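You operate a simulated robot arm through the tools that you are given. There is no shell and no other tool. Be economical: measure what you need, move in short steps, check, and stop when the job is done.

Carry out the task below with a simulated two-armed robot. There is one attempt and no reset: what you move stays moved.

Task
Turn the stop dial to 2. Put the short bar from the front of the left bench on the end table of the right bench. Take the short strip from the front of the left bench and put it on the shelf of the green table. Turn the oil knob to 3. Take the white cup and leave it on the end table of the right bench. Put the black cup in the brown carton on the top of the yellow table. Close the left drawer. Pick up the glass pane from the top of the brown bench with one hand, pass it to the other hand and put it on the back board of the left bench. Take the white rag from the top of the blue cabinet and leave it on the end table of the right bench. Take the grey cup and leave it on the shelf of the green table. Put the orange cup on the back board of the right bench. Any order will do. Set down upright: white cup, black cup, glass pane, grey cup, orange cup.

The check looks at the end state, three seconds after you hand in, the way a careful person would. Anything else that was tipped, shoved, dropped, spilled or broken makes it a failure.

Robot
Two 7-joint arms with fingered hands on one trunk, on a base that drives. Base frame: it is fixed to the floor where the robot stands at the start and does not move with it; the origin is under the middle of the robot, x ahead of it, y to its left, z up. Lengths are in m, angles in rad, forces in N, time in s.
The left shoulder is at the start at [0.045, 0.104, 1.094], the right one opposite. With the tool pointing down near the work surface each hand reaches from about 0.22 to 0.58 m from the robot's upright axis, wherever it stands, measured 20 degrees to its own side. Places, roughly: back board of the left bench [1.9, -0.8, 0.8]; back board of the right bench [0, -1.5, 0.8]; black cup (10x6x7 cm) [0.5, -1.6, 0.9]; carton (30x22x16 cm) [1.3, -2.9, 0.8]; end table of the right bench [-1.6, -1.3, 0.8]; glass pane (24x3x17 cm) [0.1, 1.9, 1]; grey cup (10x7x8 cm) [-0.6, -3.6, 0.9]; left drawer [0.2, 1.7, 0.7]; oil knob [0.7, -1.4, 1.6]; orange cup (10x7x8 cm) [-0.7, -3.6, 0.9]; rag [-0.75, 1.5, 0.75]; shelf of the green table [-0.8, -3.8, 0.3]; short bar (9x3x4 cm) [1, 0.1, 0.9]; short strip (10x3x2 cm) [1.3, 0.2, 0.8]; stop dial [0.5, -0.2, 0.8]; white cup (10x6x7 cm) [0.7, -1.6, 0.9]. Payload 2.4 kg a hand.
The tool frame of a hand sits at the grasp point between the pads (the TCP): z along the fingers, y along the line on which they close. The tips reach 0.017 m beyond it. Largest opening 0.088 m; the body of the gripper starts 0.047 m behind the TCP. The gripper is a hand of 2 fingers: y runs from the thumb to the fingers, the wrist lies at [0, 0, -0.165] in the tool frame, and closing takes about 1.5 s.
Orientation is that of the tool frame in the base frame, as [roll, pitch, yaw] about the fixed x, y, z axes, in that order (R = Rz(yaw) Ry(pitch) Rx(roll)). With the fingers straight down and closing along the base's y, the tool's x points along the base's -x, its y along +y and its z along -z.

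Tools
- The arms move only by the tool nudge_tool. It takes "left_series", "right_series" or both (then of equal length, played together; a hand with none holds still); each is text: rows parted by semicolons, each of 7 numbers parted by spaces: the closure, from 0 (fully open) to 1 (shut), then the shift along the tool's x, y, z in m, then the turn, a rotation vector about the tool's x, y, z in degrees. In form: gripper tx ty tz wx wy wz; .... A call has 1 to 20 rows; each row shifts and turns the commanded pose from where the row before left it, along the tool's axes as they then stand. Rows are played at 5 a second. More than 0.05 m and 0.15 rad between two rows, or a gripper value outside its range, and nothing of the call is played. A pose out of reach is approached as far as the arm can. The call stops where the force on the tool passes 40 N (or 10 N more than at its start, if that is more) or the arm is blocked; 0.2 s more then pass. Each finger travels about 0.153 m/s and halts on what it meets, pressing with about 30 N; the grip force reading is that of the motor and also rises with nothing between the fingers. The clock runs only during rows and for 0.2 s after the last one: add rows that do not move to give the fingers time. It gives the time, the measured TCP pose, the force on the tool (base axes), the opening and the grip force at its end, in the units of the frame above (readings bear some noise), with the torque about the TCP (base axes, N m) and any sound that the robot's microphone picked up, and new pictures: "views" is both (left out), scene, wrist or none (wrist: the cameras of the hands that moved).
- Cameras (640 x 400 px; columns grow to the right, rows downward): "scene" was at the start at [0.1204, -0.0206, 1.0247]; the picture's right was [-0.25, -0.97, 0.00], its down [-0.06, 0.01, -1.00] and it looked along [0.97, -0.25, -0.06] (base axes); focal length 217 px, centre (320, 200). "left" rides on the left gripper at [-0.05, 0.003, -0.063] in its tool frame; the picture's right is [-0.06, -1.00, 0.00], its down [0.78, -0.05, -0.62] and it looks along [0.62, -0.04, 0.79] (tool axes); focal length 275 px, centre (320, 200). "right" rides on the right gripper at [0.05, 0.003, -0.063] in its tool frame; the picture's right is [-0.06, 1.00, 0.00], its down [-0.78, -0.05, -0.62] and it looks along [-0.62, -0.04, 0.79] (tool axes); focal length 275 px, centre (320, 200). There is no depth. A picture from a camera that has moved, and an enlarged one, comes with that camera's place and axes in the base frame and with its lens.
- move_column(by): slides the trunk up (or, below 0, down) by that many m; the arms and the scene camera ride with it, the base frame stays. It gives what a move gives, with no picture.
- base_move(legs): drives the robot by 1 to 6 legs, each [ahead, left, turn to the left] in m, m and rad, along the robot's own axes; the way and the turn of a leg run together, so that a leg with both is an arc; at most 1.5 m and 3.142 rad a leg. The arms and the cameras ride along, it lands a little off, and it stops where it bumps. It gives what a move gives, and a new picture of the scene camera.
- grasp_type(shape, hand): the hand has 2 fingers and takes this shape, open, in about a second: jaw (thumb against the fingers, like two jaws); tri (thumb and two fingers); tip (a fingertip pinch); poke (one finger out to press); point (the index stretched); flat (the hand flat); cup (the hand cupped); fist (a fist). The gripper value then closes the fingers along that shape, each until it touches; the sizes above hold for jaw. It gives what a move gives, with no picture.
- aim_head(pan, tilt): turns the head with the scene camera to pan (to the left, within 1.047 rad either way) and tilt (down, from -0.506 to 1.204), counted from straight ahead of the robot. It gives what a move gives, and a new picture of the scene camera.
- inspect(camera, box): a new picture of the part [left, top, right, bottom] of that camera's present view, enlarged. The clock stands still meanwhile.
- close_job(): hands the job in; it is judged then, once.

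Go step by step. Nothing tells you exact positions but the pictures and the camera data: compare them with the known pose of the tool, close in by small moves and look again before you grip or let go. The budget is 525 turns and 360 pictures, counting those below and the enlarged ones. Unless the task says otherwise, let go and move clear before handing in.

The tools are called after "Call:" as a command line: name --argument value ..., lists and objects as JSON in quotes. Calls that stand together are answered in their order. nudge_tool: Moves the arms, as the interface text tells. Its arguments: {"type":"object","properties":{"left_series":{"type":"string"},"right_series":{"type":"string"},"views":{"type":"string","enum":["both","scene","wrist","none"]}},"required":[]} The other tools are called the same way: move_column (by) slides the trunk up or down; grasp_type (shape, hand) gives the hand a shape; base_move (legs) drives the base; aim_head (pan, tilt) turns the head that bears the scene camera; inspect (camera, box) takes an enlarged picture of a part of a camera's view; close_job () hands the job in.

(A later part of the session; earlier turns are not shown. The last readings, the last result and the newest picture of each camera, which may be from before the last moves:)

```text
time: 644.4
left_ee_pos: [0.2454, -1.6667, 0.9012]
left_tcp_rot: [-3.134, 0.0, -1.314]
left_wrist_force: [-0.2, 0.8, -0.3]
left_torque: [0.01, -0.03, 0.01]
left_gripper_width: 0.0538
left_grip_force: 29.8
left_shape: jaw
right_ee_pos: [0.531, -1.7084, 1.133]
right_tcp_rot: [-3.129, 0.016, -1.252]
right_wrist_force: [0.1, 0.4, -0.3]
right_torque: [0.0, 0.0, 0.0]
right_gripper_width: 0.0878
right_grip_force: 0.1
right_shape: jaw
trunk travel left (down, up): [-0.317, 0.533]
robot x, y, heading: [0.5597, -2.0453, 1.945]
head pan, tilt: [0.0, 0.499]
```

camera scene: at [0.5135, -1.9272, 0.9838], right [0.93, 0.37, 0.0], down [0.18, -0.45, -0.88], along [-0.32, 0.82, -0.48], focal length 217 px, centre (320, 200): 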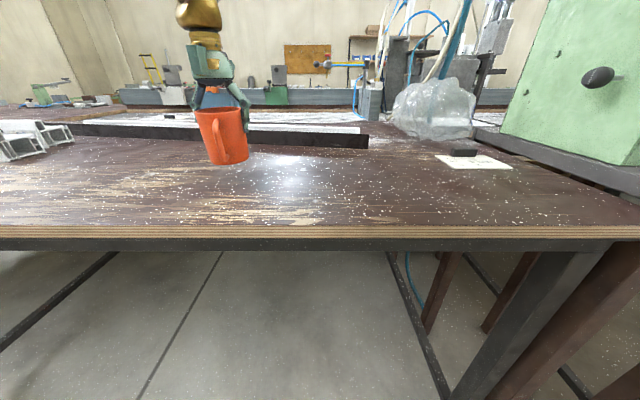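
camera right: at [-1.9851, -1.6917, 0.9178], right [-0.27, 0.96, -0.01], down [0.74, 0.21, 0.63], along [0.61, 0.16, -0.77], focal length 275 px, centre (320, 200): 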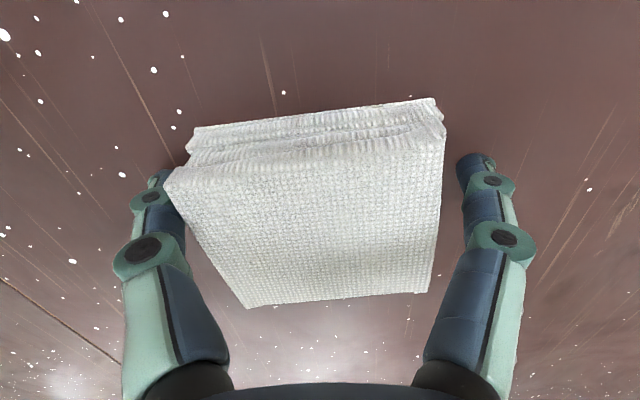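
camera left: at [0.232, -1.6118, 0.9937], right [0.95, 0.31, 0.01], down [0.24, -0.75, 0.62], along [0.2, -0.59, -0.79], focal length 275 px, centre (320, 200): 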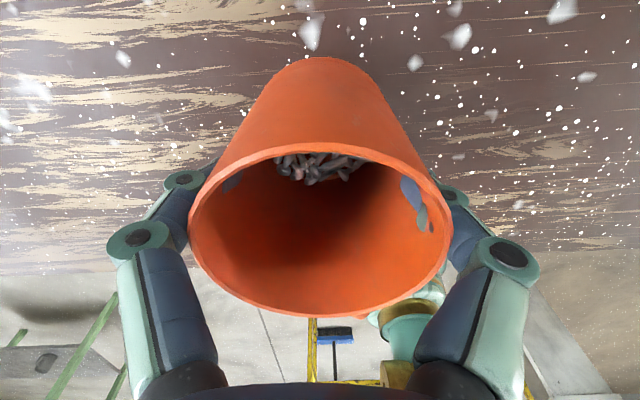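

Call:
move_column --by -0.004

Call:
nudge_tool --left_series "1 0 0 0 0 0 0" --views "scene"

Call:
inspect --camera "scene" --box '[150, 80, 310, 180]'

```text
time: 644.9
left_ee_pos: [0.2469, -1.6659, 0.8972]
left_tcp_rot: [-3.134, 0.001, -1.315]
left_wrist_force: [-0.7, 1.9, 7.5]
left_torque: [-0.02, 0.04, -0.03]
left_gripper_width: 0.053
left_grip_force: 30.2
left_shape: jaw
right_ee_pos: [0.5301, -1.7084, 1.1292]
right_tcp_rot: [-3.129, 0.018, -1.252]
right_wrist_force: [0.7, 0.0, 0.5]
right_torque: [0.02, 0.03, 0.02]
right_gripper_width: 0.088
right_grip_force: 0.1
right_shape: jaw
trunk travel left (down, up): [-0.313, 0.537]
robot x, y, heading: [0.559, -2.0459, 1.946]
head pan, tilt: [0.0, 0.499]
```

```text
time: 645.3
left_ee_pos: [0.246, -1.6656, 0.8967]
left_tcp_rot: [-3.133, 0.0, -1.315]
left_wrist_force: [-0.9, 2.1, 9.0]
left_torque: [0.0, 0.05, 0.01]
left_gripper_width: 0.053
left_grip_force: 29.8
left_shape: jaw
right_ee_pos: [0.5316, -1.7067, 1.129]
right_tcp_rot: [-3.132, 0.017, -1.251]
right_wrist_force: [0.6, -0.3, -0.4]
right_torque: [0.0, 0.0, 0.0]
right_gripper_width: 0.0877
right_grip_force: 0.0
right_shape: jaw
trunk travel left (down, up): [-0.313, 0.537]
robot x, y, heading: [0.5581, -2.0416, 1.943]
head pan, tilt: [0.0, 0.499]
camera scene: at [0.5138, -1.927, 0.9719], right [0.93, 0.37, 0.0], down [0.18, -0.45, -0.88], along [-0.32, 0.82, -0.48], focal length 217 px, centre (320, 200)
```

scene: 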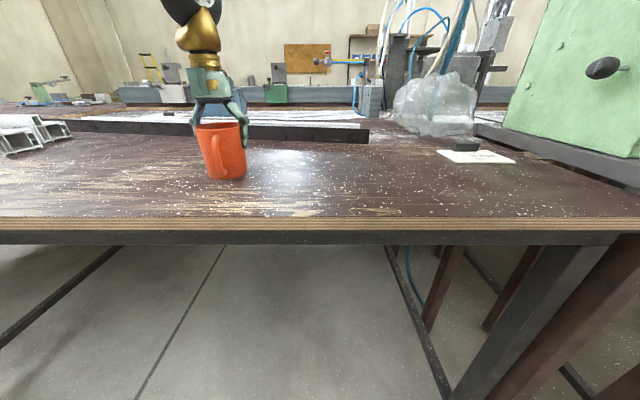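

```text
4.00 times, centred on (230, 130) of scene
camera zoom: at [0.5138, -1.927, 0.9719], right [0.93, 0.37, 0.0], down [0.18, -0.45, -0.88], along [-0.32, 0.82, -0.48], focal length 868 px, centre (680, 480)
```

zoom: 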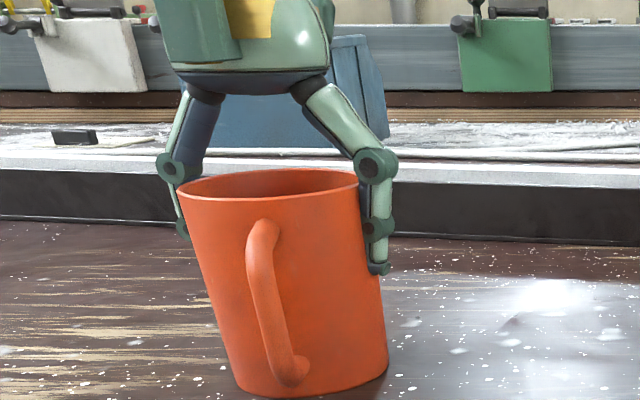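

Firm contact. Release and lift.

Call:
nudge_tool --left_series ".8 0 0 -.002 0 0 0;.5 0 0 0 0 0 0;.2 0 0 0 0 0 0;0 0 0 0 0 0 0;0 0 0 0 0 0 0;0 0 0 -.03 0 0 0;0 0 0 -.04 0 0 0;0 0 0 -.04 0 0 0;0 0 0 0 0 0 0" --views "scene"

Call:
inspect --camera "scene" --box '[150, 80, 310, 220]'

```text
time: 647.3
left_ee_pos: [0.2447, -1.6686, 1.0087]
left_tcp_rot: [-3.133, -0.001, -1.316]
left_wrist_force: [-0.3, -0.6, 0.5]
left_torque: [-0.01, 0.01, -0.01]
left_gripper_width: 0.0879
left_grip_force: 0.0
left_shape: jaw
right_ee_pos: [0.5309, -1.7084, 1.1285]
right_tcp_rot: [-3.13, 0.018, -1.252]
right_wrist_force: [0.3, 0.7, 0.4]
right_torque: [0.0, 0.02, -0.01]
right_gripper_width: 0.0878
right_grip_force: 0.0
right_shape: jaw
trunk travel left (down, up): [-0.313, 0.537]
robot x, y, heading: [0.5591, -2.0449, 1.946]
head pan, tilt: [0.0, 0.499]
camera scene: at [0.5134, -1.9269, 0.9718], right [0.93, 0.37, 0.0], down [0.18, -0.45, -0.88], along [-0.32, 0.82, -0.48], focal length 217 px, centre (320, 200)
```

scene: 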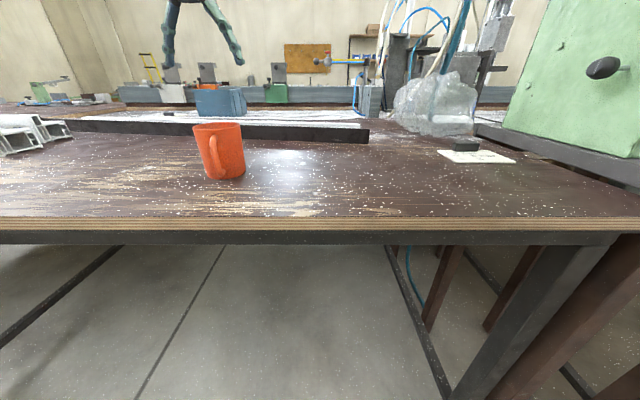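

```text
2.86 times, centred on (230, 150) of scene
camera zoom: at [0.5134, -1.9269, 0.9718], right [0.93, 0.37, 0.0], down [0.18, -0.45, -0.88], along [-0.32, 0.82, -0.48], focal length 620 px, centre (577, 343)
```

zoom: 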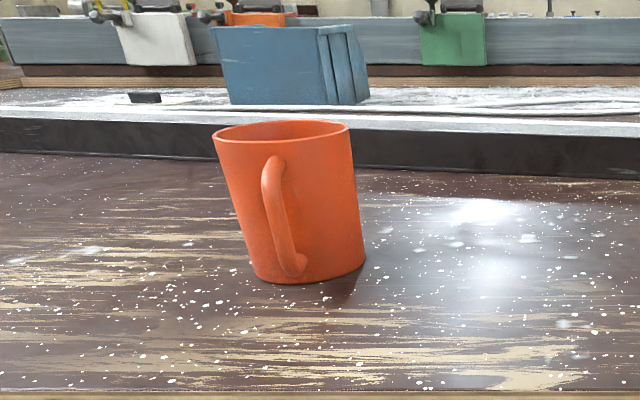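

The orange cup stands upright on the back board. Last item: the short strip. I'll drive round the left bench's end to its front.

Call:
move_column --by 0.012

Call:
base_move --legs '[[-0.2, 0, 0], [0, 0, -1.66], [1.45, 0, 0], [0.96, 0, 0], [0, 0, 1.125], [1.4, 0, 0]]'

Call:
base_move --legs '[[0, 0, 0.53], [1.4, 0, 0]]'

```text
time: 647.9
left_ee_pos: [0.2444, -1.6646, 1.0201]
left_tcp_rot: [-3.133, -0.001, -1.314]
left_wrist_force: [0.9, -1.2, -0.4]
left_torque: [-0.03, -0.01, -0.01]
left_gripper_width: 0.088
left_grip_force: 0.1
left_shape: jaw
right_ee_pos: [0.5302, -1.7072, 1.1402]
right_tcp_rot: [-3.13, 0.018, -1.251]
right_wrist_force: [-0.1, 0.5, 0.5]
right_torque: [0.03, 0.03, -0.01]
right_gripper_width: 0.0879
right_grip_force: 0.1
right_shape: jaw
trunk travel left (down, up): [-0.325, 0.525]
robot x, y, heading: [0.5616, -2.042, 1.944]
head pan, tilt: [0.0, 0.499]
```

```text
time: 674.5
left_ee_pos: [3.2551, 0.1554, 1.0185]
left_tcp_rot: [-3.132, -0.001, -1.908]
left_wrist_force: [0.6, -0.3, 0.3]
left_torque: [0.0, 0.0, 0.02]
left_gripper_width: 0.088
left_grip_force: 0.1
left_shape: jaw
right_ee_pos: [3.4681, -0.0389, 1.1403]
right_tcp_rot: [-3.129, 0.016, -1.846]
right_wrist_force: [0.2, 0.8, -0.1]
right_torque: [-0.02, -0.03, 0.02]
right_gripper_width: 0.0879
right_grip_force: 0.0
right_shape: jaw
trunk travel left (down, up): [-0.325, 0.525]
robot x, y, heading: [3.3006, -0.3332, 1.349]
head pan, tilt: [0.0, 0.499]
camera scene: at [3.3301, -0.212, 0.9838], right [0.98, -0.22, 0.0], down [-0.1, -0.47, -0.88], along [0.19, 0.86, -0.48], focal length 217 px, centre (320, 200)
```

scene: 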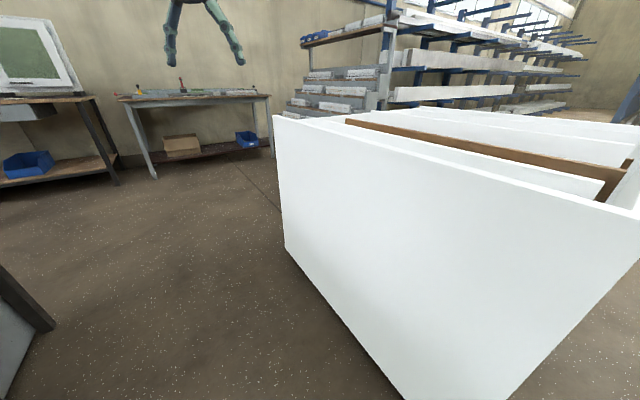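

```text
time: 683.0
left_ee_pos: [2.6459, 1.4461, 1.0208]
left_tcp_rot: [-3.133, -0.001, -1.431]
left_wrist_force: [1.1, -0.1, -0.3]
left_torque: [0.02, -0.02, -0.02]
left_gripper_width: 0.088
left_grip_force: 0.1
left_shape: jaw
right_ee_pos: [2.9231, 1.3707, 1.1406]
right_tcp_rot: [-3.13, 0.016, -1.371]
right_wrist_force: [-0.4, -0.6, 0.4]
right_torque: [0.0, -0.01, -0.01]
right_gripper_width: 0.0879
right_grip_force: 0.0
right_shape: jaw
trunk travel left (down, up): [-0.325, 0.525]
robot x, y, heading: [2.9134, 1.0332, 1.832]
head pan, tilt: [0.0, 0.499]
camera scene: at [2.8814, 1.1553, 0.9838], right [0.97, 0.26, 0.0], down [0.12, -0.46, -0.88], along [-0.22, 0.85, -0.48], focal length 217 px, centre (320, 200)
```

scene: 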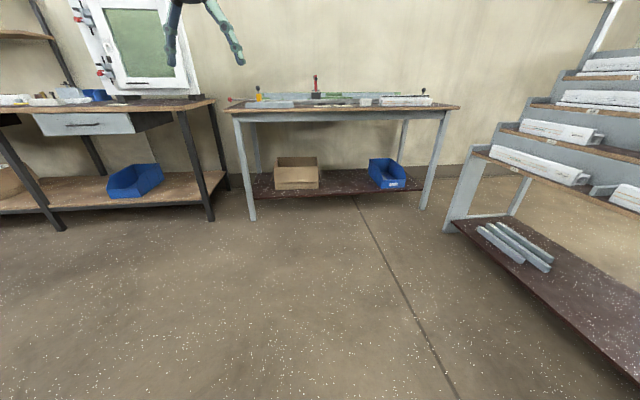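

I'm at the front side again. Driving to stand opposite the strip.

Call:
base_move --legs '[[0, 0, 1.178], [0.9, 0, 0], [0, 0, 0.673], [0.93, 0, 0], [0, 0, 1.387]]'

Call:
aim_head --pan -0.1 --tilt 0.55

```text
time: 700.5
left_ee_pos: [1.5329, 0.2971, 1.0208]
left_tcp_rot: [-3.135, 0.0, 1.834]
left_wrist_force: [-0.3, -0.1, 0.1]
left_torque: [0.05, 0.02, -0.02]
left_gripper_width: 0.0879
left_grip_force: 0.1
left_shape: jaw
right_ee_pos: [1.2479, 0.3377, 1.1401]
right_tcp_rot: [-3.129, 0.017, 1.899]
right_wrist_force: [0.0, 0.0, -0.6]
right_torque: [0.02, 0.02, 0.0]
right_gripper_width: 0.0879
right_grip_force: 0.0
right_shape: jaw
trunk travel left (down, up): [-0.325, 0.525]
robot x, y, heading: [1.2147, 0.6714, -1.184]
head pan, tilt: [0.0, 0.499]
camera scene: at [1.2612, 0.5603, 0.9838], right [-0.93, -0.37, 0.0], down [-0.18, 0.44, -0.88], along [0.33, -0.81, -0.48], focal length 217 px, centre (320, 200)
```

scene: 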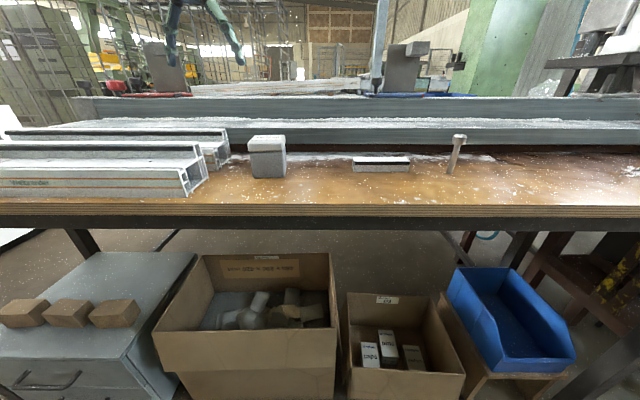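

```text
time: 701.2
left_ee_pos: [1.5327, 0.2961, 1.0207]
left_tcp_rot: [-3.133, -0.002, 1.835]
left_wrist_force: [-0.9, 0.2, -0.2]
left_torque: [0.03, 0.01, -0.01]
left_gripper_width: 0.0879
left_grip_force: 0.1
left_shape: jaw
right_ee_pos: [1.2464, 0.3369, 1.1407]
right_tcp_rot: [-3.13, 0.017, 1.899]
right_wrist_force: [-0.7, -0.8, 0.2]
right_torque: [-0.01, -0.03, 0.01]
right_gripper_width: 0.088
right_grip_force: 0.1
right_shape: jaw
trunk travel left (down, up): [-0.325, 0.525]
robot x, y, heading: [1.2189, 0.6733, -1.188]
head pan, tilt: [-0.099, 0.55]
camera scene: at [1.2523, 0.5584, 0.9793], right [-0.96, -0.28, 0.0], down [-0.15, 0.5, -0.85], along [0.24, -0.82, -0.52], focal length 217 px, centre (320, 200)
```

scene: 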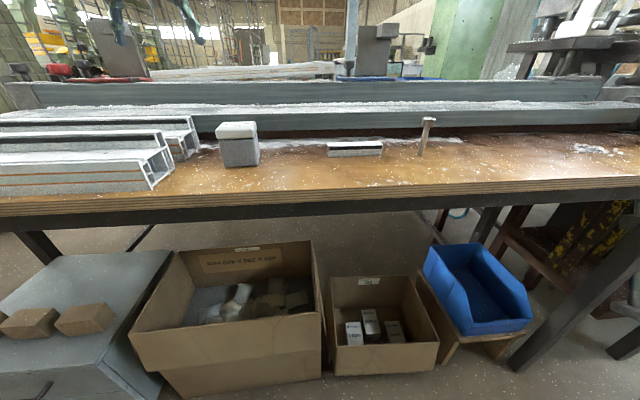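

Strip at ≈[1.305, 0.15, 0.845], parallel to the bench edge. I'll yaw the right hand 93° and bring it above the strip.

Call:
nudge_tool --right_series "0 0 0 0 0 0 -8.45;0 0 0 0 0 0 -8.45;0 0 0 0 0 0 -8.45;0 0 0 0 0 0 -8.45;0 0 0 0 0 0 -8.45;0 0 0 0 0 0 -8.45;0 0 0 0 0 0 -8.45;0 0 0 0 0 0 -8.45;0 0 0 0 0 0 -8.45;0 0 0 0 0 0 -8.45;0 0 0 0 0 0 -8.45;0 .003 -.039 0 0 0 0;0 .003 -.039 0 0 0 0;0 .003 -.039 0 0 0 0;0 .003 -.039 0 0 0 0;0 .003 -.039 0 0 0 0;0 0 0 .04 0 0 0;0 0 0 .04 0 0 0;0 0 0 .04 0 0 0;0 0 0 0 0 0 0" --views "wrist"

```text
time: 705.4
left_ee_pos: [1.5326, 0.297, 1.0197]
left_tcp_rot: [-3.133, -0.001, 1.834]
left_wrist_force: [0.4, -0.3, -0.5]
left_torque: [-0.01, 0.02, 0.01]
left_gripper_width: 0.0879
left_grip_force: 0.0
left_shape: jaw
right_ee_pos: [1.3028, 0.1484, 1.025]
right_tcp_rot: [-3.127, -0.013, -2.763]
right_wrist_force: [0.3, 0.2, 0.1]
right_torque: [-0.03, 0.02, 0.01]
right_gripper_width: 0.0881
right_grip_force: 0.1
right_shape: jaw
trunk travel left (down, up): [-0.325, 0.525]
robot x, y, heading: [1.215, 0.6738, -1.186]
head pan, tilt: [-0.099, 0.55]
camera right: at [1.2556, 0.1333, 1.0878], right [-0.31, 0.95, -0.02], down [0.75, 0.26, 0.61], along [0.58, 0.18, -0.79], focal length 275 px, centre (320, 200)
```

right: 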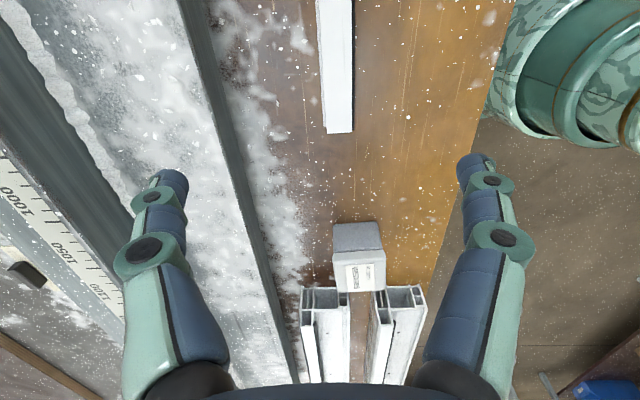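

Call:
nudge_tool --right_series ".3 0 .011 .04 0 0 0;.3 0 0 .04 0 0 0;.3 0 0 .03 0 0 0;.3 0 0 0 0 0 0" --views "wrist"

```text
time: 706.4
left_ee_pos: [1.532, 0.2967, 1.0204]
left_tcp_rot: [-3.132, -0.001, 1.833]
left_wrist_force: [-0.1, 0.1, -0.5]
left_torque: [0.01, -0.02, 0.01]
left_gripper_width: 0.0879
left_grip_force: 0.0
left_shape: jaw
right_ee_pos: [1.2996, 0.1579, 0.9112]
right_tcp_rot: [-3.126, -0.012, -2.764]
right_wrist_force: [-0.5, 0.8, 0.8]
right_torque: [0.0, 0.02, 0.0]
right_gripper_width: 0.0618
right_grip_force: 0.1
right_shape: jaw
trunk travel left (down, up): [-0.325, 0.525]
robot x, y, heading: [1.214, 0.674, -1.185]
head pan, tilt: [-0.099, 0.55]
camera right: at [1.2522, 0.143, 0.9754], right [-0.31, 0.95, -0.02], down [0.75, 0.26, 0.61], along [0.58, 0.18, -0.79], focal length 275 px, centre (320, 200)
```

right: 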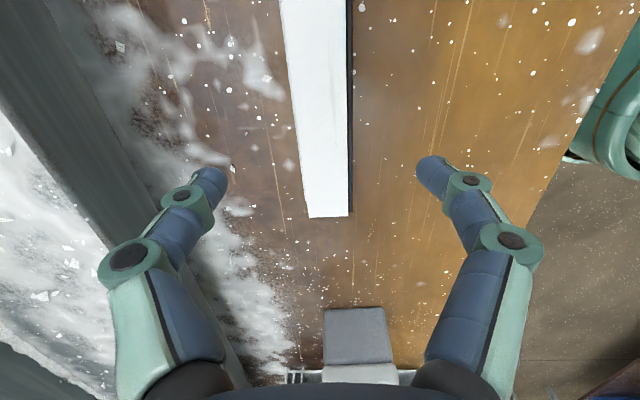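

Call:
nudge_tool --right_series ".3 0 0 .025 0 0 0;.3 0 0 .02 0 0 0;.3 0 0 .009 0 0 0;1 0 0 0 0 0 0;1 0 0 0 0 0 0;1 0 0 0 0 0 0;1 0 0 0 0 0 0;1 0 0 -.02 0 0 0;1 0 0 -.04 0 0 0;1 0 0 -.04 0 0 0;1 0 0 -.04 0 0 0;1 0 0 0 0 0 0" --views "both"

```text
time: 709.0
left_ee_pos: [1.5329, 0.2963, 1.0184]
left_tcp_rot: [-3.133, 0.0, 1.835]
left_wrist_force: [0.0, 0.3, -0.8]
left_torque: [-0.02, 0.01, -0.02]
left_gripper_width: 0.088
left_grip_force: 0.2
left_shape: jaw
right_ee_pos: [1.3035, 0.1537, 0.9996]
right_tcp_rot: [-3.124, -0.013, -2.764]
right_wrist_force: [0.2, 0.6, 0.4]
right_torque: [0.04, 0.01, 0.01]
right_gripper_width: 0.0167
right_grip_force: 29.8
right_shape: jaw
trunk travel left (down, up): [-0.325, 0.525]
robot x, y, heading: [1.2151, 0.6729, -1.188]
head pan, tilt: [-0.099, 0.55]
camera scene: at [1.2523, 0.5584, 0.9792], right [-0.96, -0.28, 0.0], down [-0.15, 0.5, -0.85], along [0.24, -0.82, -0.52], focal length 217 px, centre (320, 200)
camera right: at [1.2555, 0.139, 1.0626], right [-0.31, 0.95, -0.02], down [0.75, 0.26, 0.61], along [0.58, 0.18, -0.79], focal length 275 px, centre (320, 200)
```

scene: 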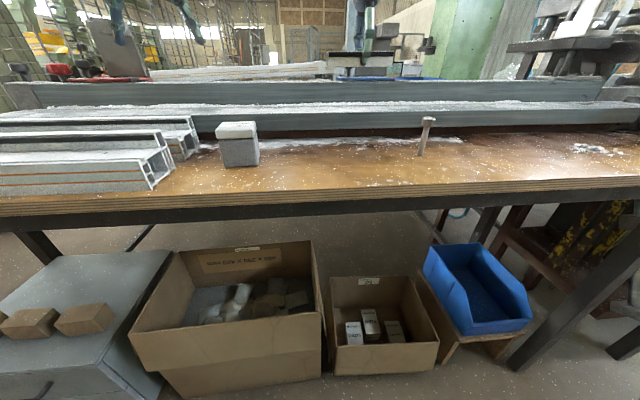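
right: 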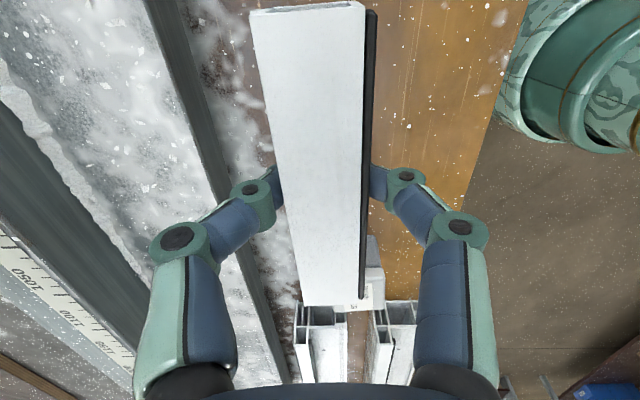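

The strip is held. I'll lift it a bit more and drive back round to the rear.

Call:
nudge_tool --right_series "1 0 0 -.04 0 0 0;1 0 0 -.03 0 0 0;1 0 .03 0 0 0 0;1 0 .03 0 0 0 0;1 0 0 0 0 0 0" --views "none"

Call:
base_move --legs '[[-0.35, 0, 0], [0, 0, 1.357], [1.45, 0, 0], [0, 0, -1.296], [1.37, 0, 0], [0, 0, -0.61]]'

```text
time: 710.2
left_ee_pos: [1.5337, 0.2967, 1.0197]
left_tcp_rot: [-3.134, 0.0, 1.834]
left_wrist_force: [0.5, -0.9, -0.3]
left_torque: [0.01, -0.03, 0.02]
left_gripper_width: 0.0881
left_grip_force: 0.0
left_shape: jaw
right_ee_pos: [1.2782, 0.2166, 1.0684]
right_tcp_rot: [-3.124, -0.011, -2.763]
right_wrist_force: [0.0, -0.1, -0.4]
right_torque: [-0.02, 0.02, 0.0]
right_gripper_width: 0.0168
right_grip_force: 29.7
right_shape: jaw
trunk travel left (down, up): [-0.325, 0.525]
robot x, y, heading: [1.2166, 0.6734, -1.185]
head pan, tilt: [-0.099, 0.55]
```

```text
time: 733.8
left_ee_pos: [3.2299, -0.5031, 1.0195]
left_tcp_rot: [-3.133, -0.001, 1.335]
left_wrist_force: [-1.0, -0.3, -0.7]
left_torque: [-0.03, 0.01, 0.01]
left_gripper_width: 0.0878
left_grip_force: 0.1
left_shape: jaw
right_ee_pos: [2.9685, -0.4515, 1.0678]
right_tcp_rot: [-3.123, -0.01, 3.019]
right_wrist_force: [-0.3, 0.6, -0.6]
right_torque: [0.01, 0.0, -0.02]
right_gripper_width: 0.0168
right_grip_force: 30.1
right_shape: jaw
trunk travel left (down, up): [-0.325, 0.525]
robot x, y, heading: [3.1335, -0.023, -1.692]
head pan, tilt: [-0.099, 0.55]
camera scene: at [3.1088, -0.1391, 0.9792], right [-0.98, 0.21, 0.0], down [0.11, 0.51, -0.85], along [-0.18, -0.83, -0.52], focal length 217 px, centre (320, 200)
```

scene: 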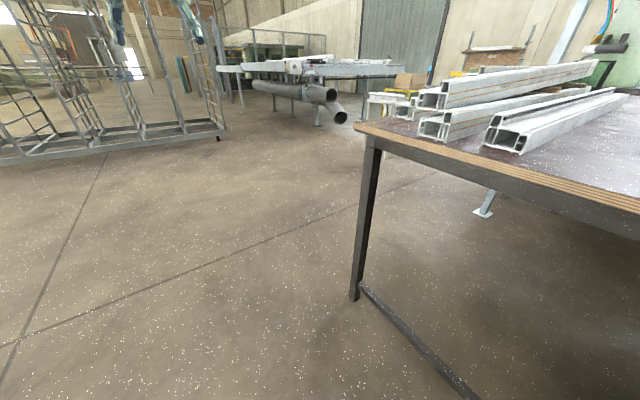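

Call:
base_move --legs '[[1.48, 0, 0], [0, 0, -1.149], [1.45, 0, 0], [1.2, 0, 0], [0, 0, 0.074], [1.4, 0, 0]]'

Call:
base_move --legs '[[0, 0, 1.577]]'

Call:
aim_head --pan 0.0 --tilt 0.5

```text
time: 738.2
left_ee_pos: [3.0941, -1.3011, 1.0233]
left_tcp_rot: [-3.134, 0.006, 1.195]
left_wrist_force: [0.6, -0.1, 0.5]
left_torque: [0.01, 0.01, -0.03]
left_gripper_width: 0.0882
left_grip_force: 0.0
left_shape: jaw
right_ee_pos: [2.8418, -1.2155, 1.07]
right_tcp_rot: [-3.119, -0.012, 2.88]
right_wrist_force: [-0.8, -0.6, -0.8]
right_torque: [0.04, -0.04, 0.0]
right_gripper_width: 0.0168
right_grip_force: 30.1
right_shape: jaw
trunk travel left (down, up): [-0.325, 0.525]
robot x, y, heading: [3.0636, -0.8126, -1.831]
head pan, tilt: [-0.099, 0.55]
stopped in leg 1: the robot was blocked; the commanded pose is now the measured one
camera scene: at [3.0223, -0.9309, 0.9783], right [-0.94, 0.35, 0.0], down [0.18, 0.49, -0.85], along [-0.3, -0.8, -0.53], focal length 217 px, centre (320, 200)
```

scene: 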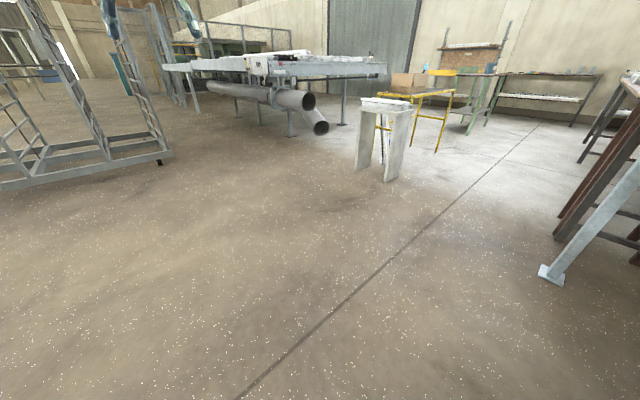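

```text
time: 742.5
left_ee_pos: [3.5459, -0.7479, 1.0257]
left_tcp_rot: [-3.132, 0.012, 2.832]
left_wrist_force: [-0.5, -0.3, -1.0]
left_torque: [-0.03, 0.02, 0.0]
left_gripper_width: 0.0879
left_grip_force: 0.0
left_shape: jaw
right_ee_pos: [3.4758, -1.0053, 1.0726]
right_tcp_rot: [-3.113, -0.012, -1.762]
right_wrist_force: [-0.1, 0.3, -0.3]
right_torque: [-0.03, 0.01, 0.0]
right_gripper_width: 0.0171
right_grip_force: 29.8
right_shape: jaw
trunk travel left (down, up): [-0.325, 0.525]
robot x, y, heading: [3.0635, -0.8142, -0.189]
head pan, tilt: [-0.099, 0.55]
camera scene: at [3.1816, -0.8418, 0.9792], right [-0.28, -0.96, 0.0], down [-0.5, 0.15, -0.85], along [0.82, -0.24, -0.52], focal length 217 px, centre (320, 200)
```

scene: 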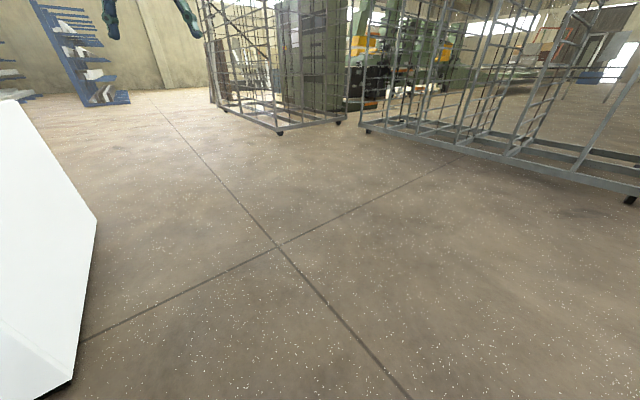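

```text
time: 743.2
left_ee_pos: [3.5459, -0.748, 1.0256]
left_tcp_rot: [-3.134, 0.013, 2.831]
left_wrist_force: [0.2, 0.4, -1.3]
left_torque: [-0.01, -0.03, -0.01]
left_gripper_width: 0.0879
left_grip_force: 0.1
left_shape: jaw
right_ee_pos: [3.4759, -1.0052, 1.0737]
right_tcp_rot: [-3.113, -0.013, -1.763]
right_wrist_force: [0.4, -0.7, 0.0]
right_torque: [0.04, 0.0, 0.02]
right_gripper_width: 0.0176
right_grip_force: 29.9
right_shape: jaw
trunk travel left (down, up): [-0.325, 0.525]
robot x, y, heading: [3.06, -0.8085, -0.194]
head pan, tilt: [0.0, 0.499]
camera scene: at [3.1849, -0.8334, 0.9838], right [-0.19, -0.98, 0.0], down [-0.47, 0.09, -0.88], along [0.86, -0.16, -0.48], focal length 217 px, centre (320, 200)
```

scene: 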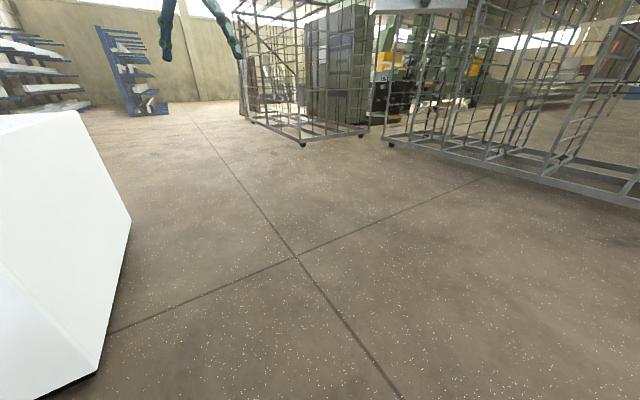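

I brushed the bench's rear corner. I'll move clear of it first, then continue along the rear aisle.

Call:
base_move --legs '[[0.35, 0, 0], [0, 0, -1.95], [0.85, 0, 0], [0, 0, -0.73], [1.45, 0, 0], [1.2, 0, 0]]'

```text
time: 768.7
left_ee_pos: [0.0944, -2.8037, 1.0244]
left_tcp_rot: [-3.133, 0.011, 0.249]
left_wrist_force: [-0.5, 0.0, 0.0]
left_torque: [0.0, 0.0, -0.03]
left_gripper_width: 0.0879
left_grip_force: 0.0
left_shape: jaw
right_ee_pos: [0.0169, -2.5496, 1.0725]
right_tcp_rot: [-3.113, -0.014, 1.936]
right_wrist_force: [0.8, 0.4, -0.7]
right_torque: [-0.01, 0.04, -0.01]
right_gripper_width: 0.0168
right_grip_force: 29.5
right_shape: jaw
trunk travel left (down, up): [-0.325, 0.525]
robot x, y, heading: [0.4693, -2.4904, -2.771]
head pan, tilt: [0.0, 0.499]
camera scene: at [0.3534, -2.5362, 0.9838], right [-0.36, 0.93, 0.0], down [0.45, 0.17, -0.88], along [-0.82, -0.32, -0.48], focal length 217 px, centre (320, 200)
```

scene: 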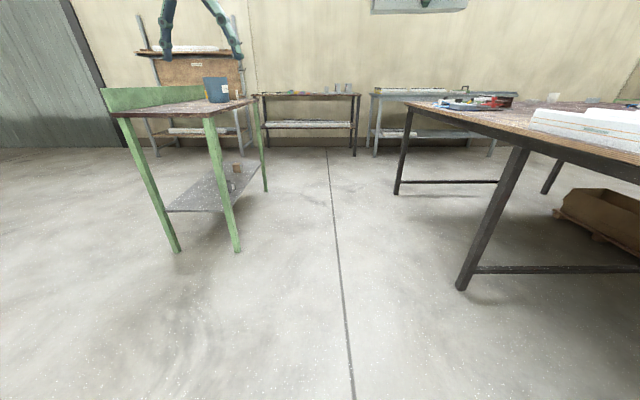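

Back at the rear. I'll drive in front of the green table, angled so the right hand leads.

Call:
base_move --legs '[[0, 0, -0.06], [1.2, 0, 0], [0, 0, 1.94]]'

Call:
nudge_tool --right_series "1 0 0 0 0 0 8.4;1 0 0 0 0 0 8.4;1 0 0 0 0 0 8.4;1 0 0 0 0 0 8.4;1 0 0 0 0 0 8.4;1 0 0 0 0 0 8.4;1 0 0 0 0 0 8.4;1 0 0 0 0 0 8.4;1 0 0 0 0 0 8.4;1 0 0 0 0 0 8.4;1 0 0 0 0 0 8.4;1 0 -.03 0 0 0 0;1 0 -.03 0 0 0 0;1 0 -.03 0 0 0 0;1 .02 -.03 0 0 0 0;1 0 0 0 0 0 0" --left_series "0 0 0 0 0 0 0;0 0 0 0 0 0 0;0 0 0 0 0 0 0;0 0 0 0 0 0 0;0 0 0 0 0 0 0;0 .02 0 0 0 0 0;0 .02 0 -.02 0 0 0;0 .02 0 -.02 0 0 0;0 .02 0 -.02 0 0 0;0 .02 0 -.02 0 0 0;0 .02 0 0 0 0 0;0 0 0 0 0 0 0;0 0 0 0 0 0 0;0 0 0 0 0 0 0;0 0 0 0 0 0 0;0 0 0 0 0 0 0" --views "scene"

```text
time: 779.9
left_ee_pos: [-0.2355, -3.1066, 1.0264]
left_tcp_rot: [-3.132, 0.011, 2.17]
left_wrist_force: [0.3, -1.4, 0.2]
left_torque: [-0.01, -0.02, -0.04]
left_gripper_width: 0.088
left_grip_force: 0.1
left_shape: jaw
right_ee_pos: [-0.4496, -3.2662, 1.0727]
right_tcp_rot: [-3.113, -0.012, -2.427]
right_wrist_force: [-0.8, -0.6, -0.7]
right_torque: [0.0, -0.03, 0.01]
right_gripper_width: 0.0173
right_grip_force: 29.8
right_shape: jaw
trunk travel left (down, up): [-0.325, 0.525]
robot x, y, heading: [-0.652, -2.8633, -0.846]
head pan, tilt: [0.0, 0.499]
camera scene: at [-0.5744, -2.9516, 0.9838], right [-0.75, -0.66, 0.0], down [-0.32, 0.36, -0.88], along [0.58, -0.66, -0.48], focal length 217 px, centre (320, 200)
```

scene: 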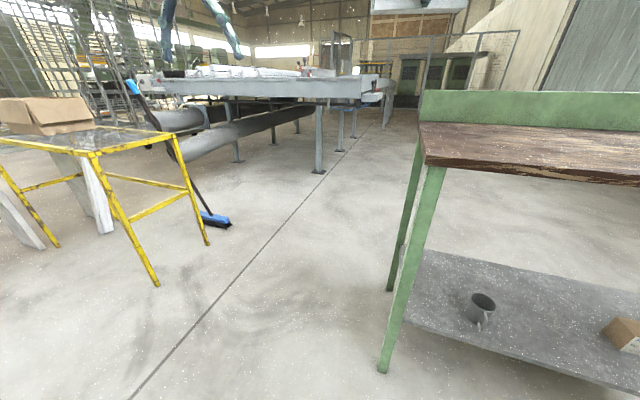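

```text
time: 783.3
left_ee_pos: [-0.3061, -3.0049, 1.1034]
left_tcp_rot: [-3.133, 0.012, 2.17]
left_wrist_force: [-0.2, -0.5, -0.5]
left_torque: [-0.01, -0.02, 0.0]
left_gripper_width: 0.0879
left_grip_force: 0.0
left_shape: jaw
right_ee_pos: [-0.5571, -3.3241, 1.0748]
right_tcp_rot: [-3.132, 0.03, 2.245]
right_wrist_force: [0.8, -0.1, 0.2]
right_torque: [0.0, 0.05, -0.03]
right_gripper_width: 0.0171
right_grip_force: 30.0
right_shape: jaw
trunk travel left (down, up): [-0.325, 0.525]
robot x, y, heading: [-0.6551, -2.8606, -0.851]
head pan, tilt: [0.0, 0.499]
camera scene: at [-0.5746, -2.9515, 0.9838], right [-0.75, -0.66, 0.0], down [-0.32, 0.36, -0.88], along [0.58, -0.66, -0.48], focal length 217 px, centre (320, 200)
```

scene: 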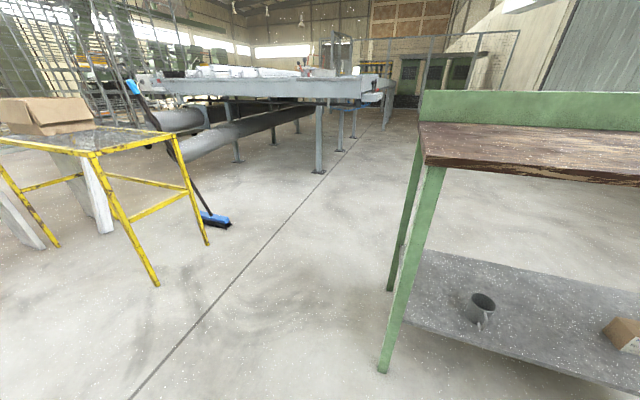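

I'll stage further back, raise the left hand well up, lower the trunk and test how low the right hand can go.

Call:
base_move --legs '[[-0.2, -0.35, 0]]'

Call:
nudge_tool --left_series "0 0 0 -.04 0 0 0;0 0 0 -.04 0 0 0;0 0 0 -.04 0 0 0;0 0 0 -.04 0 0 0;0 0 0 0 0 0 0" --views "none"

Call:
move_column --by -0.324

Call:
nudge_tool --right_series "1 .01 0 .04 0 0 0;1 .01 0 .04 0 0 0;1 .01 0 .04 0 0 0;1 .01 0 .04 0 0 0;1 0 0 .04 0 0 0;1 0 0 .04 0 0 0;1 0 0 .04 0 0 0;1 0 0 .04 0 0 0;1 0 0 .04 0 0 0;1 0 0 .04 0 0 0;1 0 0 .02 0 0 0;1 0 0 .02 0 0 0;1 0 0 0 0 0 0" --views "scene"

```text
time: 785.8
left_ee_pos: [-0.7038, -3.0886, 1.1031]
left_tcp_rot: [-3.132, 0.01, 2.165]
left_wrist_force: [-0.3, -0.4, -0.7]
left_torque: [0.03, 0.0, 0.0]
left_gripper_width: 0.088
left_grip_force: 0.0
left_shape: jaw
right_ee_pos: [-0.9563, -3.4066, 1.0751]
right_tcp_rot: [-3.133, 0.027, 2.241]
right_wrist_force: [0.1, 0.7, -0.1]
right_torque: [-0.01, -0.02, -0.03]
right_gripper_width: 0.0173
right_grip_force: 29.6
right_shape: jaw
trunk travel left (down, up): [-0.325, 0.525]
robot x, y, heading: [-1.0573, -2.9431, -0.855]
head pan, tilt: [0.0, 0.499]
camera scene: at [-0.9733, -3.0343, 0.9838], right [-0.76, -0.66, 0.0], down [-0.31, 0.36, -0.88], along [0.58, -0.66, -0.48], focal length 217 px, centre (320, 200)
```

scene: 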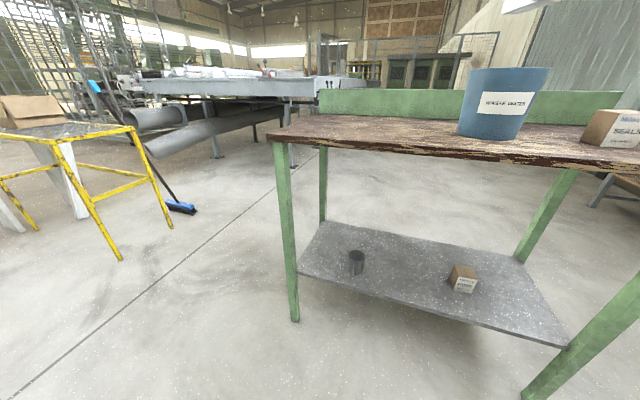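

```text
time: 787.0
left_ee_pos: [-0.7065, -3.0832, 1.2632]
left_tcp_rot: [-3.131, 0.011, 2.166]
left_wrist_force: [-0.3, -0.9, -0.9]
left_torque: [0.0, 0.01, -0.03]
left_gripper_width: 0.0881
left_grip_force: 0.0
left_shape: jaw
right_ee_pos: [-0.9569, -3.4079, 1.0746]
right_tcp_rot: [-3.13, 0.028, 2.239]
right_wrist_force: [0.1, 0.4, 0.1]
right_torque: [0.04, -0.03, 0.01]
right_gripper_width: 0.0174
right_grip_force: 29.9
right_shape: jaw
trunk travel left (down, up): [-0.325, 0.525]
robot x, y, heading: [-1.0516, -2.9452, -0.855]
head pan, tilt: [0.0, 0.499]
```

```text
time: 790.2
left_ee_pos: [-0.7059, -3.0865, 0.9398]
left_tcp_rot: [-3.133, 0.012, 2.166]
left_wrist_force: [-0.4, 0.3, 0.2]
left_torque: [-0.02, -0.05, 0.01]
left_gripper_width: 0.0879
left_grip_force: 0.0
left_shape: jaw
right_ee_pos: [-0.9575, -3.4071, 0.7503]
right_tcp_rot: [-3.13, 0.029, 2.241]
right_wrist_force: [-0.2, 0.0, -0.2]
right_torque: [0.03, 0.01, -0.03]
right_gripper_width: 0.017
right_grip_force: 29.9
right_shape: jaw
trunk travel left (down, up): [-0.001, 0.849]
robot x, y, heading: [-1.0521, -2.943, -0.857]
head pan, tilt: [0.0, 0.499]
```

```text
time: 793.0
left_ee_pos: [-0.7053, -3.0854, 0.9394]
left_tcp_rot: [-3.133, 0.011, 2.165]
left_wrist_force: [-0.9, -0.5, 0.1]
left_torque: [0.0, 0.01, 0.03]
left_gripper_width: 0.0878
left_grip_force: 0.1
left_shape: jaw
right_ee_pos: [-0.9764, -3.3872, 0.3081]
right_tcp_rot: [-3.131, 0.027, 2.24]
right_wrist_force: [0.0, 0.3, -1.0]
right_torque: [0.0, 0.03, 0.02]
right_gripper_width: 0.0172
right_grip_force: 30.1
right_shape: jaw
trunk travel left (down, up): [-0.001, 0.849]
robot x, y, heading: [-1.0542, -2.9412, -0.857]
head pan, tilt: [0.0, 0.499]
camera scene: at [-0.9627, -3.0463, 0.6659], right [-0.76, -0.66, 0.0], down [-0.31, 0.36, -0.88], along [0.58, -0.66, -0.48], focal length 217 px, centre (320, 200)
```

scene: 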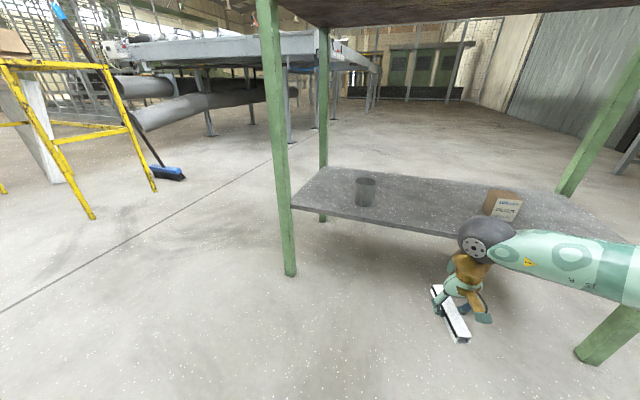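

Excellent, z 0.308 is reachable. I'll raise to 0.36 and slide in over the shelf along the table's normal.

Call:
nudge_tool --right_series "1 0 0 -.025 0 0 0;1 0 0 -.03 0 0 0;1 0 0 0 0 0 0" --views "none"

Call:
base_move --legs '[[0.2, -0.07, 0]]'

```text
time: 793.8
left_ee_pos: [-0.7048, -3.0862, 0.9395]
left_tcp_rot: [-3.132, 0.013, 2.168]
left_wrist_force: [0.2, 0.0, -1.7]
left_torque: [-0.01, -0.02, 0.0]
left_gripper_width: 0.0879
left_grip_force: 0.0
left_shape: jaw
right_ee_pos: [-0.9772, -3.3891, 0.3633]
right_tcp_rot: [-3.13, 0.029, 2.241]
right_wrist_force: [0.9, -1.4, -0.3]
right_torque: [-0.03, -0.04, 0.0]
right_gripper_width: 0.0172
right_grip_force: 30.1
right_shape: jaw
trunk travel left (down, up): [-0.001, 0.849]
robot x, y, heading: [-1.0558, -2.9424, -0.856]
head pan, tilt: [0.0, 0.499]
```

```text
time: 795.5
left_ee_pos: [-0.6273, -3.2828, 0.9398]
left_tcp_rot: [-3.132, 0.012, 2.166]
left_wrist_force: [0.1, -0.7, 0.4]
left_torque: [0.02, 0.0, -0.01]
left_gripper_width: 0.0879
left_grip_force: 0.1
left_shape: jaw
right_ee_pos: [-0.8996, -3.5872, 0.3637]
right_tcp_rot: [-3.131, 0.029, 2.239]
right_wrist_force: [-0.1, 0.0, 0.1]
right_torque: [0.0, 0.0, 0.0]
right_gripper_width: 0.0169
right_grip_force: 29.9
right_shape: jaw
trunk travel left (down, up): [-0.001, 0.849]
robot x, y, heading: [-0.9746, -3.1415, -0.86]
head pan, tilt: [0.0, 0.499]
camera scene: at [-0.8851, -3.2435, 0.6659], right [-0.76, -0.65, 0.0], down [-0.31, 0.36, -0.88], along [0.57, -0.66, -0.48], focal length 217 px, centre (320, 200)
```

scene: 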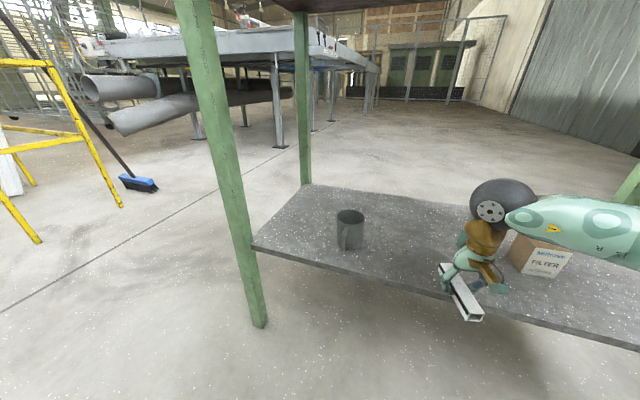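

Call:
base_move --legs '[[0.115, -0.04, 0]]'

Call:
nudge_tool --right_series "1 0 0 .012 0 0 0;1 0 0 .01 0 0 0;1 0 0 0 0 0 0" --views "both"

```text
time: 796.7
left_ee_pos: [-0.5828, -3.3948, 0.9399]
left_tcp_rot: [-3.132, 0.012, 2.166]
left_wrist_force: [0.0, -0.6, -0.1]
left_torque: [0.02, 0.0, 0.03]
left_gripper_width: 0.0877
left_grip_force: 0.0
left_shape: jaw
right_ee_pos: [-0.855, -3.6995, 0.364]
right_tcp_rot: [-3.132, 0.028, 2.243]
right_wrist_force: [-0.8, 0.5, 0.9]
right_torque: [0.0, -0.02, 0.0]
right_gripper_width: 0.0173
right_grip_force: 30.5
right_shape: jaw
trunk travel left (down, up): [-0.001, 0.849]
robot x, y, heading: [-0.9329, -3.252, -0.855]
head pan, tilt: [0.0, 0.499]
camera scene: at [-0.8413, -3.3551, 0.6659], right [-0.75, -0.66, 0.0], down [-0.31, 0.36, -0.88], along [0.58, -0.66, -0.48], focal length 217 px, centre (320, 200)
```

scene: 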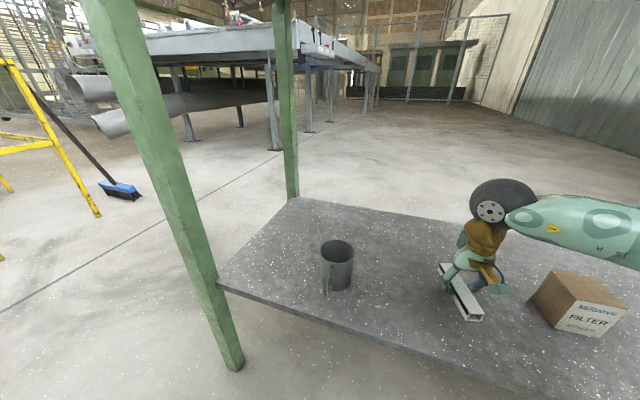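

```text
time: 797.5
left_ee_pos: [-0.5833, -3.3947, 0.9389]
left_tcp_rot: [-3.132, 0.014, 2.165]
left_wrist_force: [-0.2, -0.1, -0.5]
left_torque: [-0.03, 0.01, 0.02]
left_gripper_width: 0.0878
left_grip_force: 0.0
left_shape: jaw
right_ee_pos: [-0.8549, -3.6988, 0.3451]
right_tcp_rot: [-3.131, 0.028, 2.242]
right_wrist_force: [-0.3, 0.1, -1.1]
right_torque: [0.01, 0.01, -0.04]
right_gripper_width: 0.0174
right_grip_force: 30.4
right_shape: jaw
trunk travel left (down, up): [-0.001, 0.849]
robot x, y, heading: [-0.9356, -3.2509, -0.854]
head pan, tilt: [0.0, 0.499]
camera scene: at [-0.8413, -3.3551, 0.6658], right [-0.75, -0.66, 0.0], down [-0.31, 0.36, -0.88], along [0.58, -0.66, -0.48], focal length 217 px, centre (320, 200)
camera right: at [-0.8851, -3.6567, 0.4052], right [0.82, 0.57, -0.01], down [0.44, -0.63, 0.64], along [0.36, -0.53, -0.77], focal length 275 px, centre (320, 200)
```

scene: 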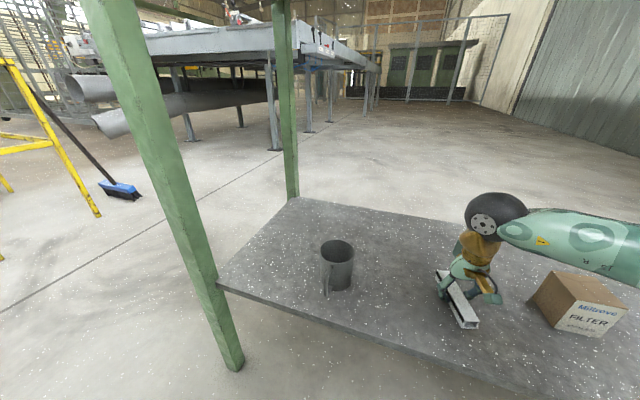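
right: 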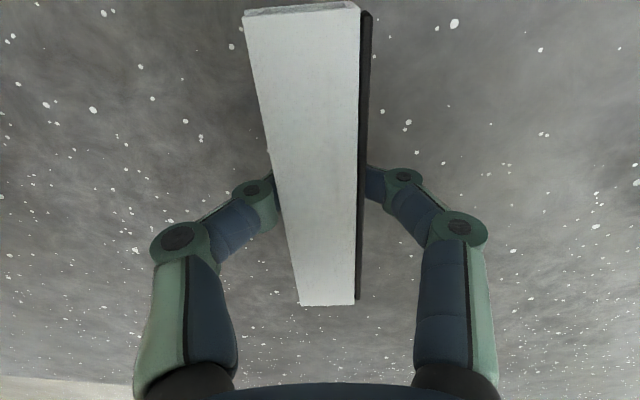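

Over the shelf. Lowering to contact in small steps.

Call:
nudge_tool --right_series "1 0 0 .005 0 0 0;1 0 0 .004 0 0 0;1 0 0 0 0 0 0" --views "none"

Call:
nudge_tool --right_series "1 0 0 .003 0 0 0;1 0 0 .003 0 0 0;1 0 0 0 0 0 0" --views "none"

```text
time: 798.3
left_ee_pos: [-0.5836, -3.3949, 0.9405]
left_tcp_rot: [-3.131, 0.014, 2.167]
left_wrist_force: [-0.1, -0.4, -0.3]
left_torque: [0.01, -0.01, -0.01]
left_gripper_width: 0.088
left_grip_force: 0.1
left_shape: jaw
right_ee_pos: [-0.8547, -3.7003, 0.3345]
right_tcp_rot: [-3.132, 0.034, 2.242]
right_wrist_force: [-2.6, -0.1, 21.9]
right_torque: [-0.05, 0.1, -0.01]
right_gripper_width: 0.0195
right_grip_force: 29.9
right_shape: jaw
trunk travel left (down, up): [-0.001, 0.849]
robot x, y, heading: [-0.9323, -3.2557, -0.858]
head pan, tilt: [0.0, 0.499]
```

```text
time: 798.8
left_ee_pos: [-0.5834, -3.3925, 0.9406]
left_tcp_rot: [-3.13, 0.013, 2.165]
left_wrist_force: [-0.4, -0.3, -0.3]
left_torque: [-0.01, 0.01, -0.01]
left_gripper_width: 0.0877
left_grip_force: 0.2
left_shape: jaw
right_ee_pos: [-0.8536, -3.7011, 0.3337]
right_tcp_rot: [-3.132, 0.036, 2.241]
right_wrist_force: [-3.3, 4.6, 26.8]
right_torque: [0.04, 0.06, -0.05]
right_gripper_width: 0.024
right_grip_force: 30.1
right_shape: jaw
trunk travel left (down, up): [-0.001, 0.849]
robot x, y, heading: [-0.9313, -3.2482, -0.851]
head pan, tilt: [0.0, 0.499]
stopped in row 2 (right hand): the force on the tool passed its limit at 43 N (the readings are from after the stop); the commanded pose is now the measured one
```

Contact. Easing up slightly, opening, rising only 4 cm, then backing out.

Call:
nudge_tool --right_series ".8 0 0 -.004 0 0 0;.6 0 0 0 0 0 0;.4 0 0 0 0 0 0;.4 0 0 0 0 0 0;.4 0 0 -.015 0 0 0;.4 0 0 -.015 0 0 0;.4 0 0 -.01 0 0 0;.4 0 0 0 0 0 0" --views "both"

```text
time: 800.6
left_ee_pos: [-0.5833, -3.3946, 0.9406]
left_tcp_rot: [-3.133, 0.011, 2.168]
left_wrist_force: [-0.5, 0.6, 0.2]
left_torque: [0.02, -0.01, 0.03]
left_gripper_width: 0.0879
left_grip_force: 0.2
left_shape: jaw
right_ee_pos: [-0.8563, -3.6982, 0.3768]
right_tcp_rot: [-3.131, 0.03, 2.241]
right_wrist_force: [0.4, 0.0, -0.1]
right_torque: [-0.02, 0.03, -0.03]
right_gripper_width: 0.0523
right_grip_force: 0.1
right_shape: jaw
trunk travel left (down, up): [-0.001, 0.849]
robot x, y, heading: [-0.9364, -3.248, -0.859]
head pan, tilt: [0.0, 0.499]
camera scene: at [-0.8413, -3.3551, 0.6658], right [-0.75, -0.66, 0.0], down [-0.31, 0.36, -0.88], along [0.58, -0.66, -0.48], focal length 217 px, centre (320, 200)
camera right: at [-0.8857, -3.6558, 0.4379], right [0.82, 0.57, -0.01], down [0.44, -0.63, 0.64], along [0.36, -0.53, -0.77], focal length 275 px, centre (320, 200)
```

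scene: 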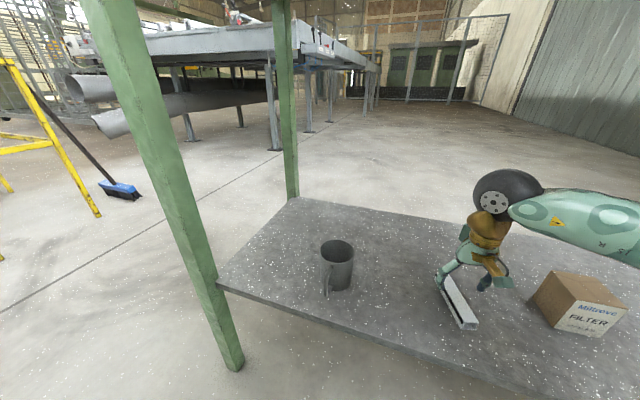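
right: 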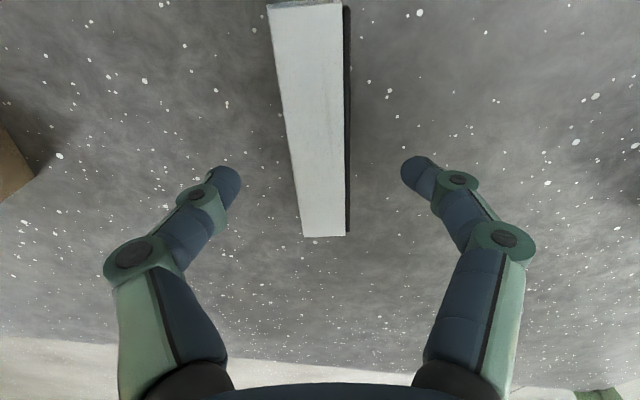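

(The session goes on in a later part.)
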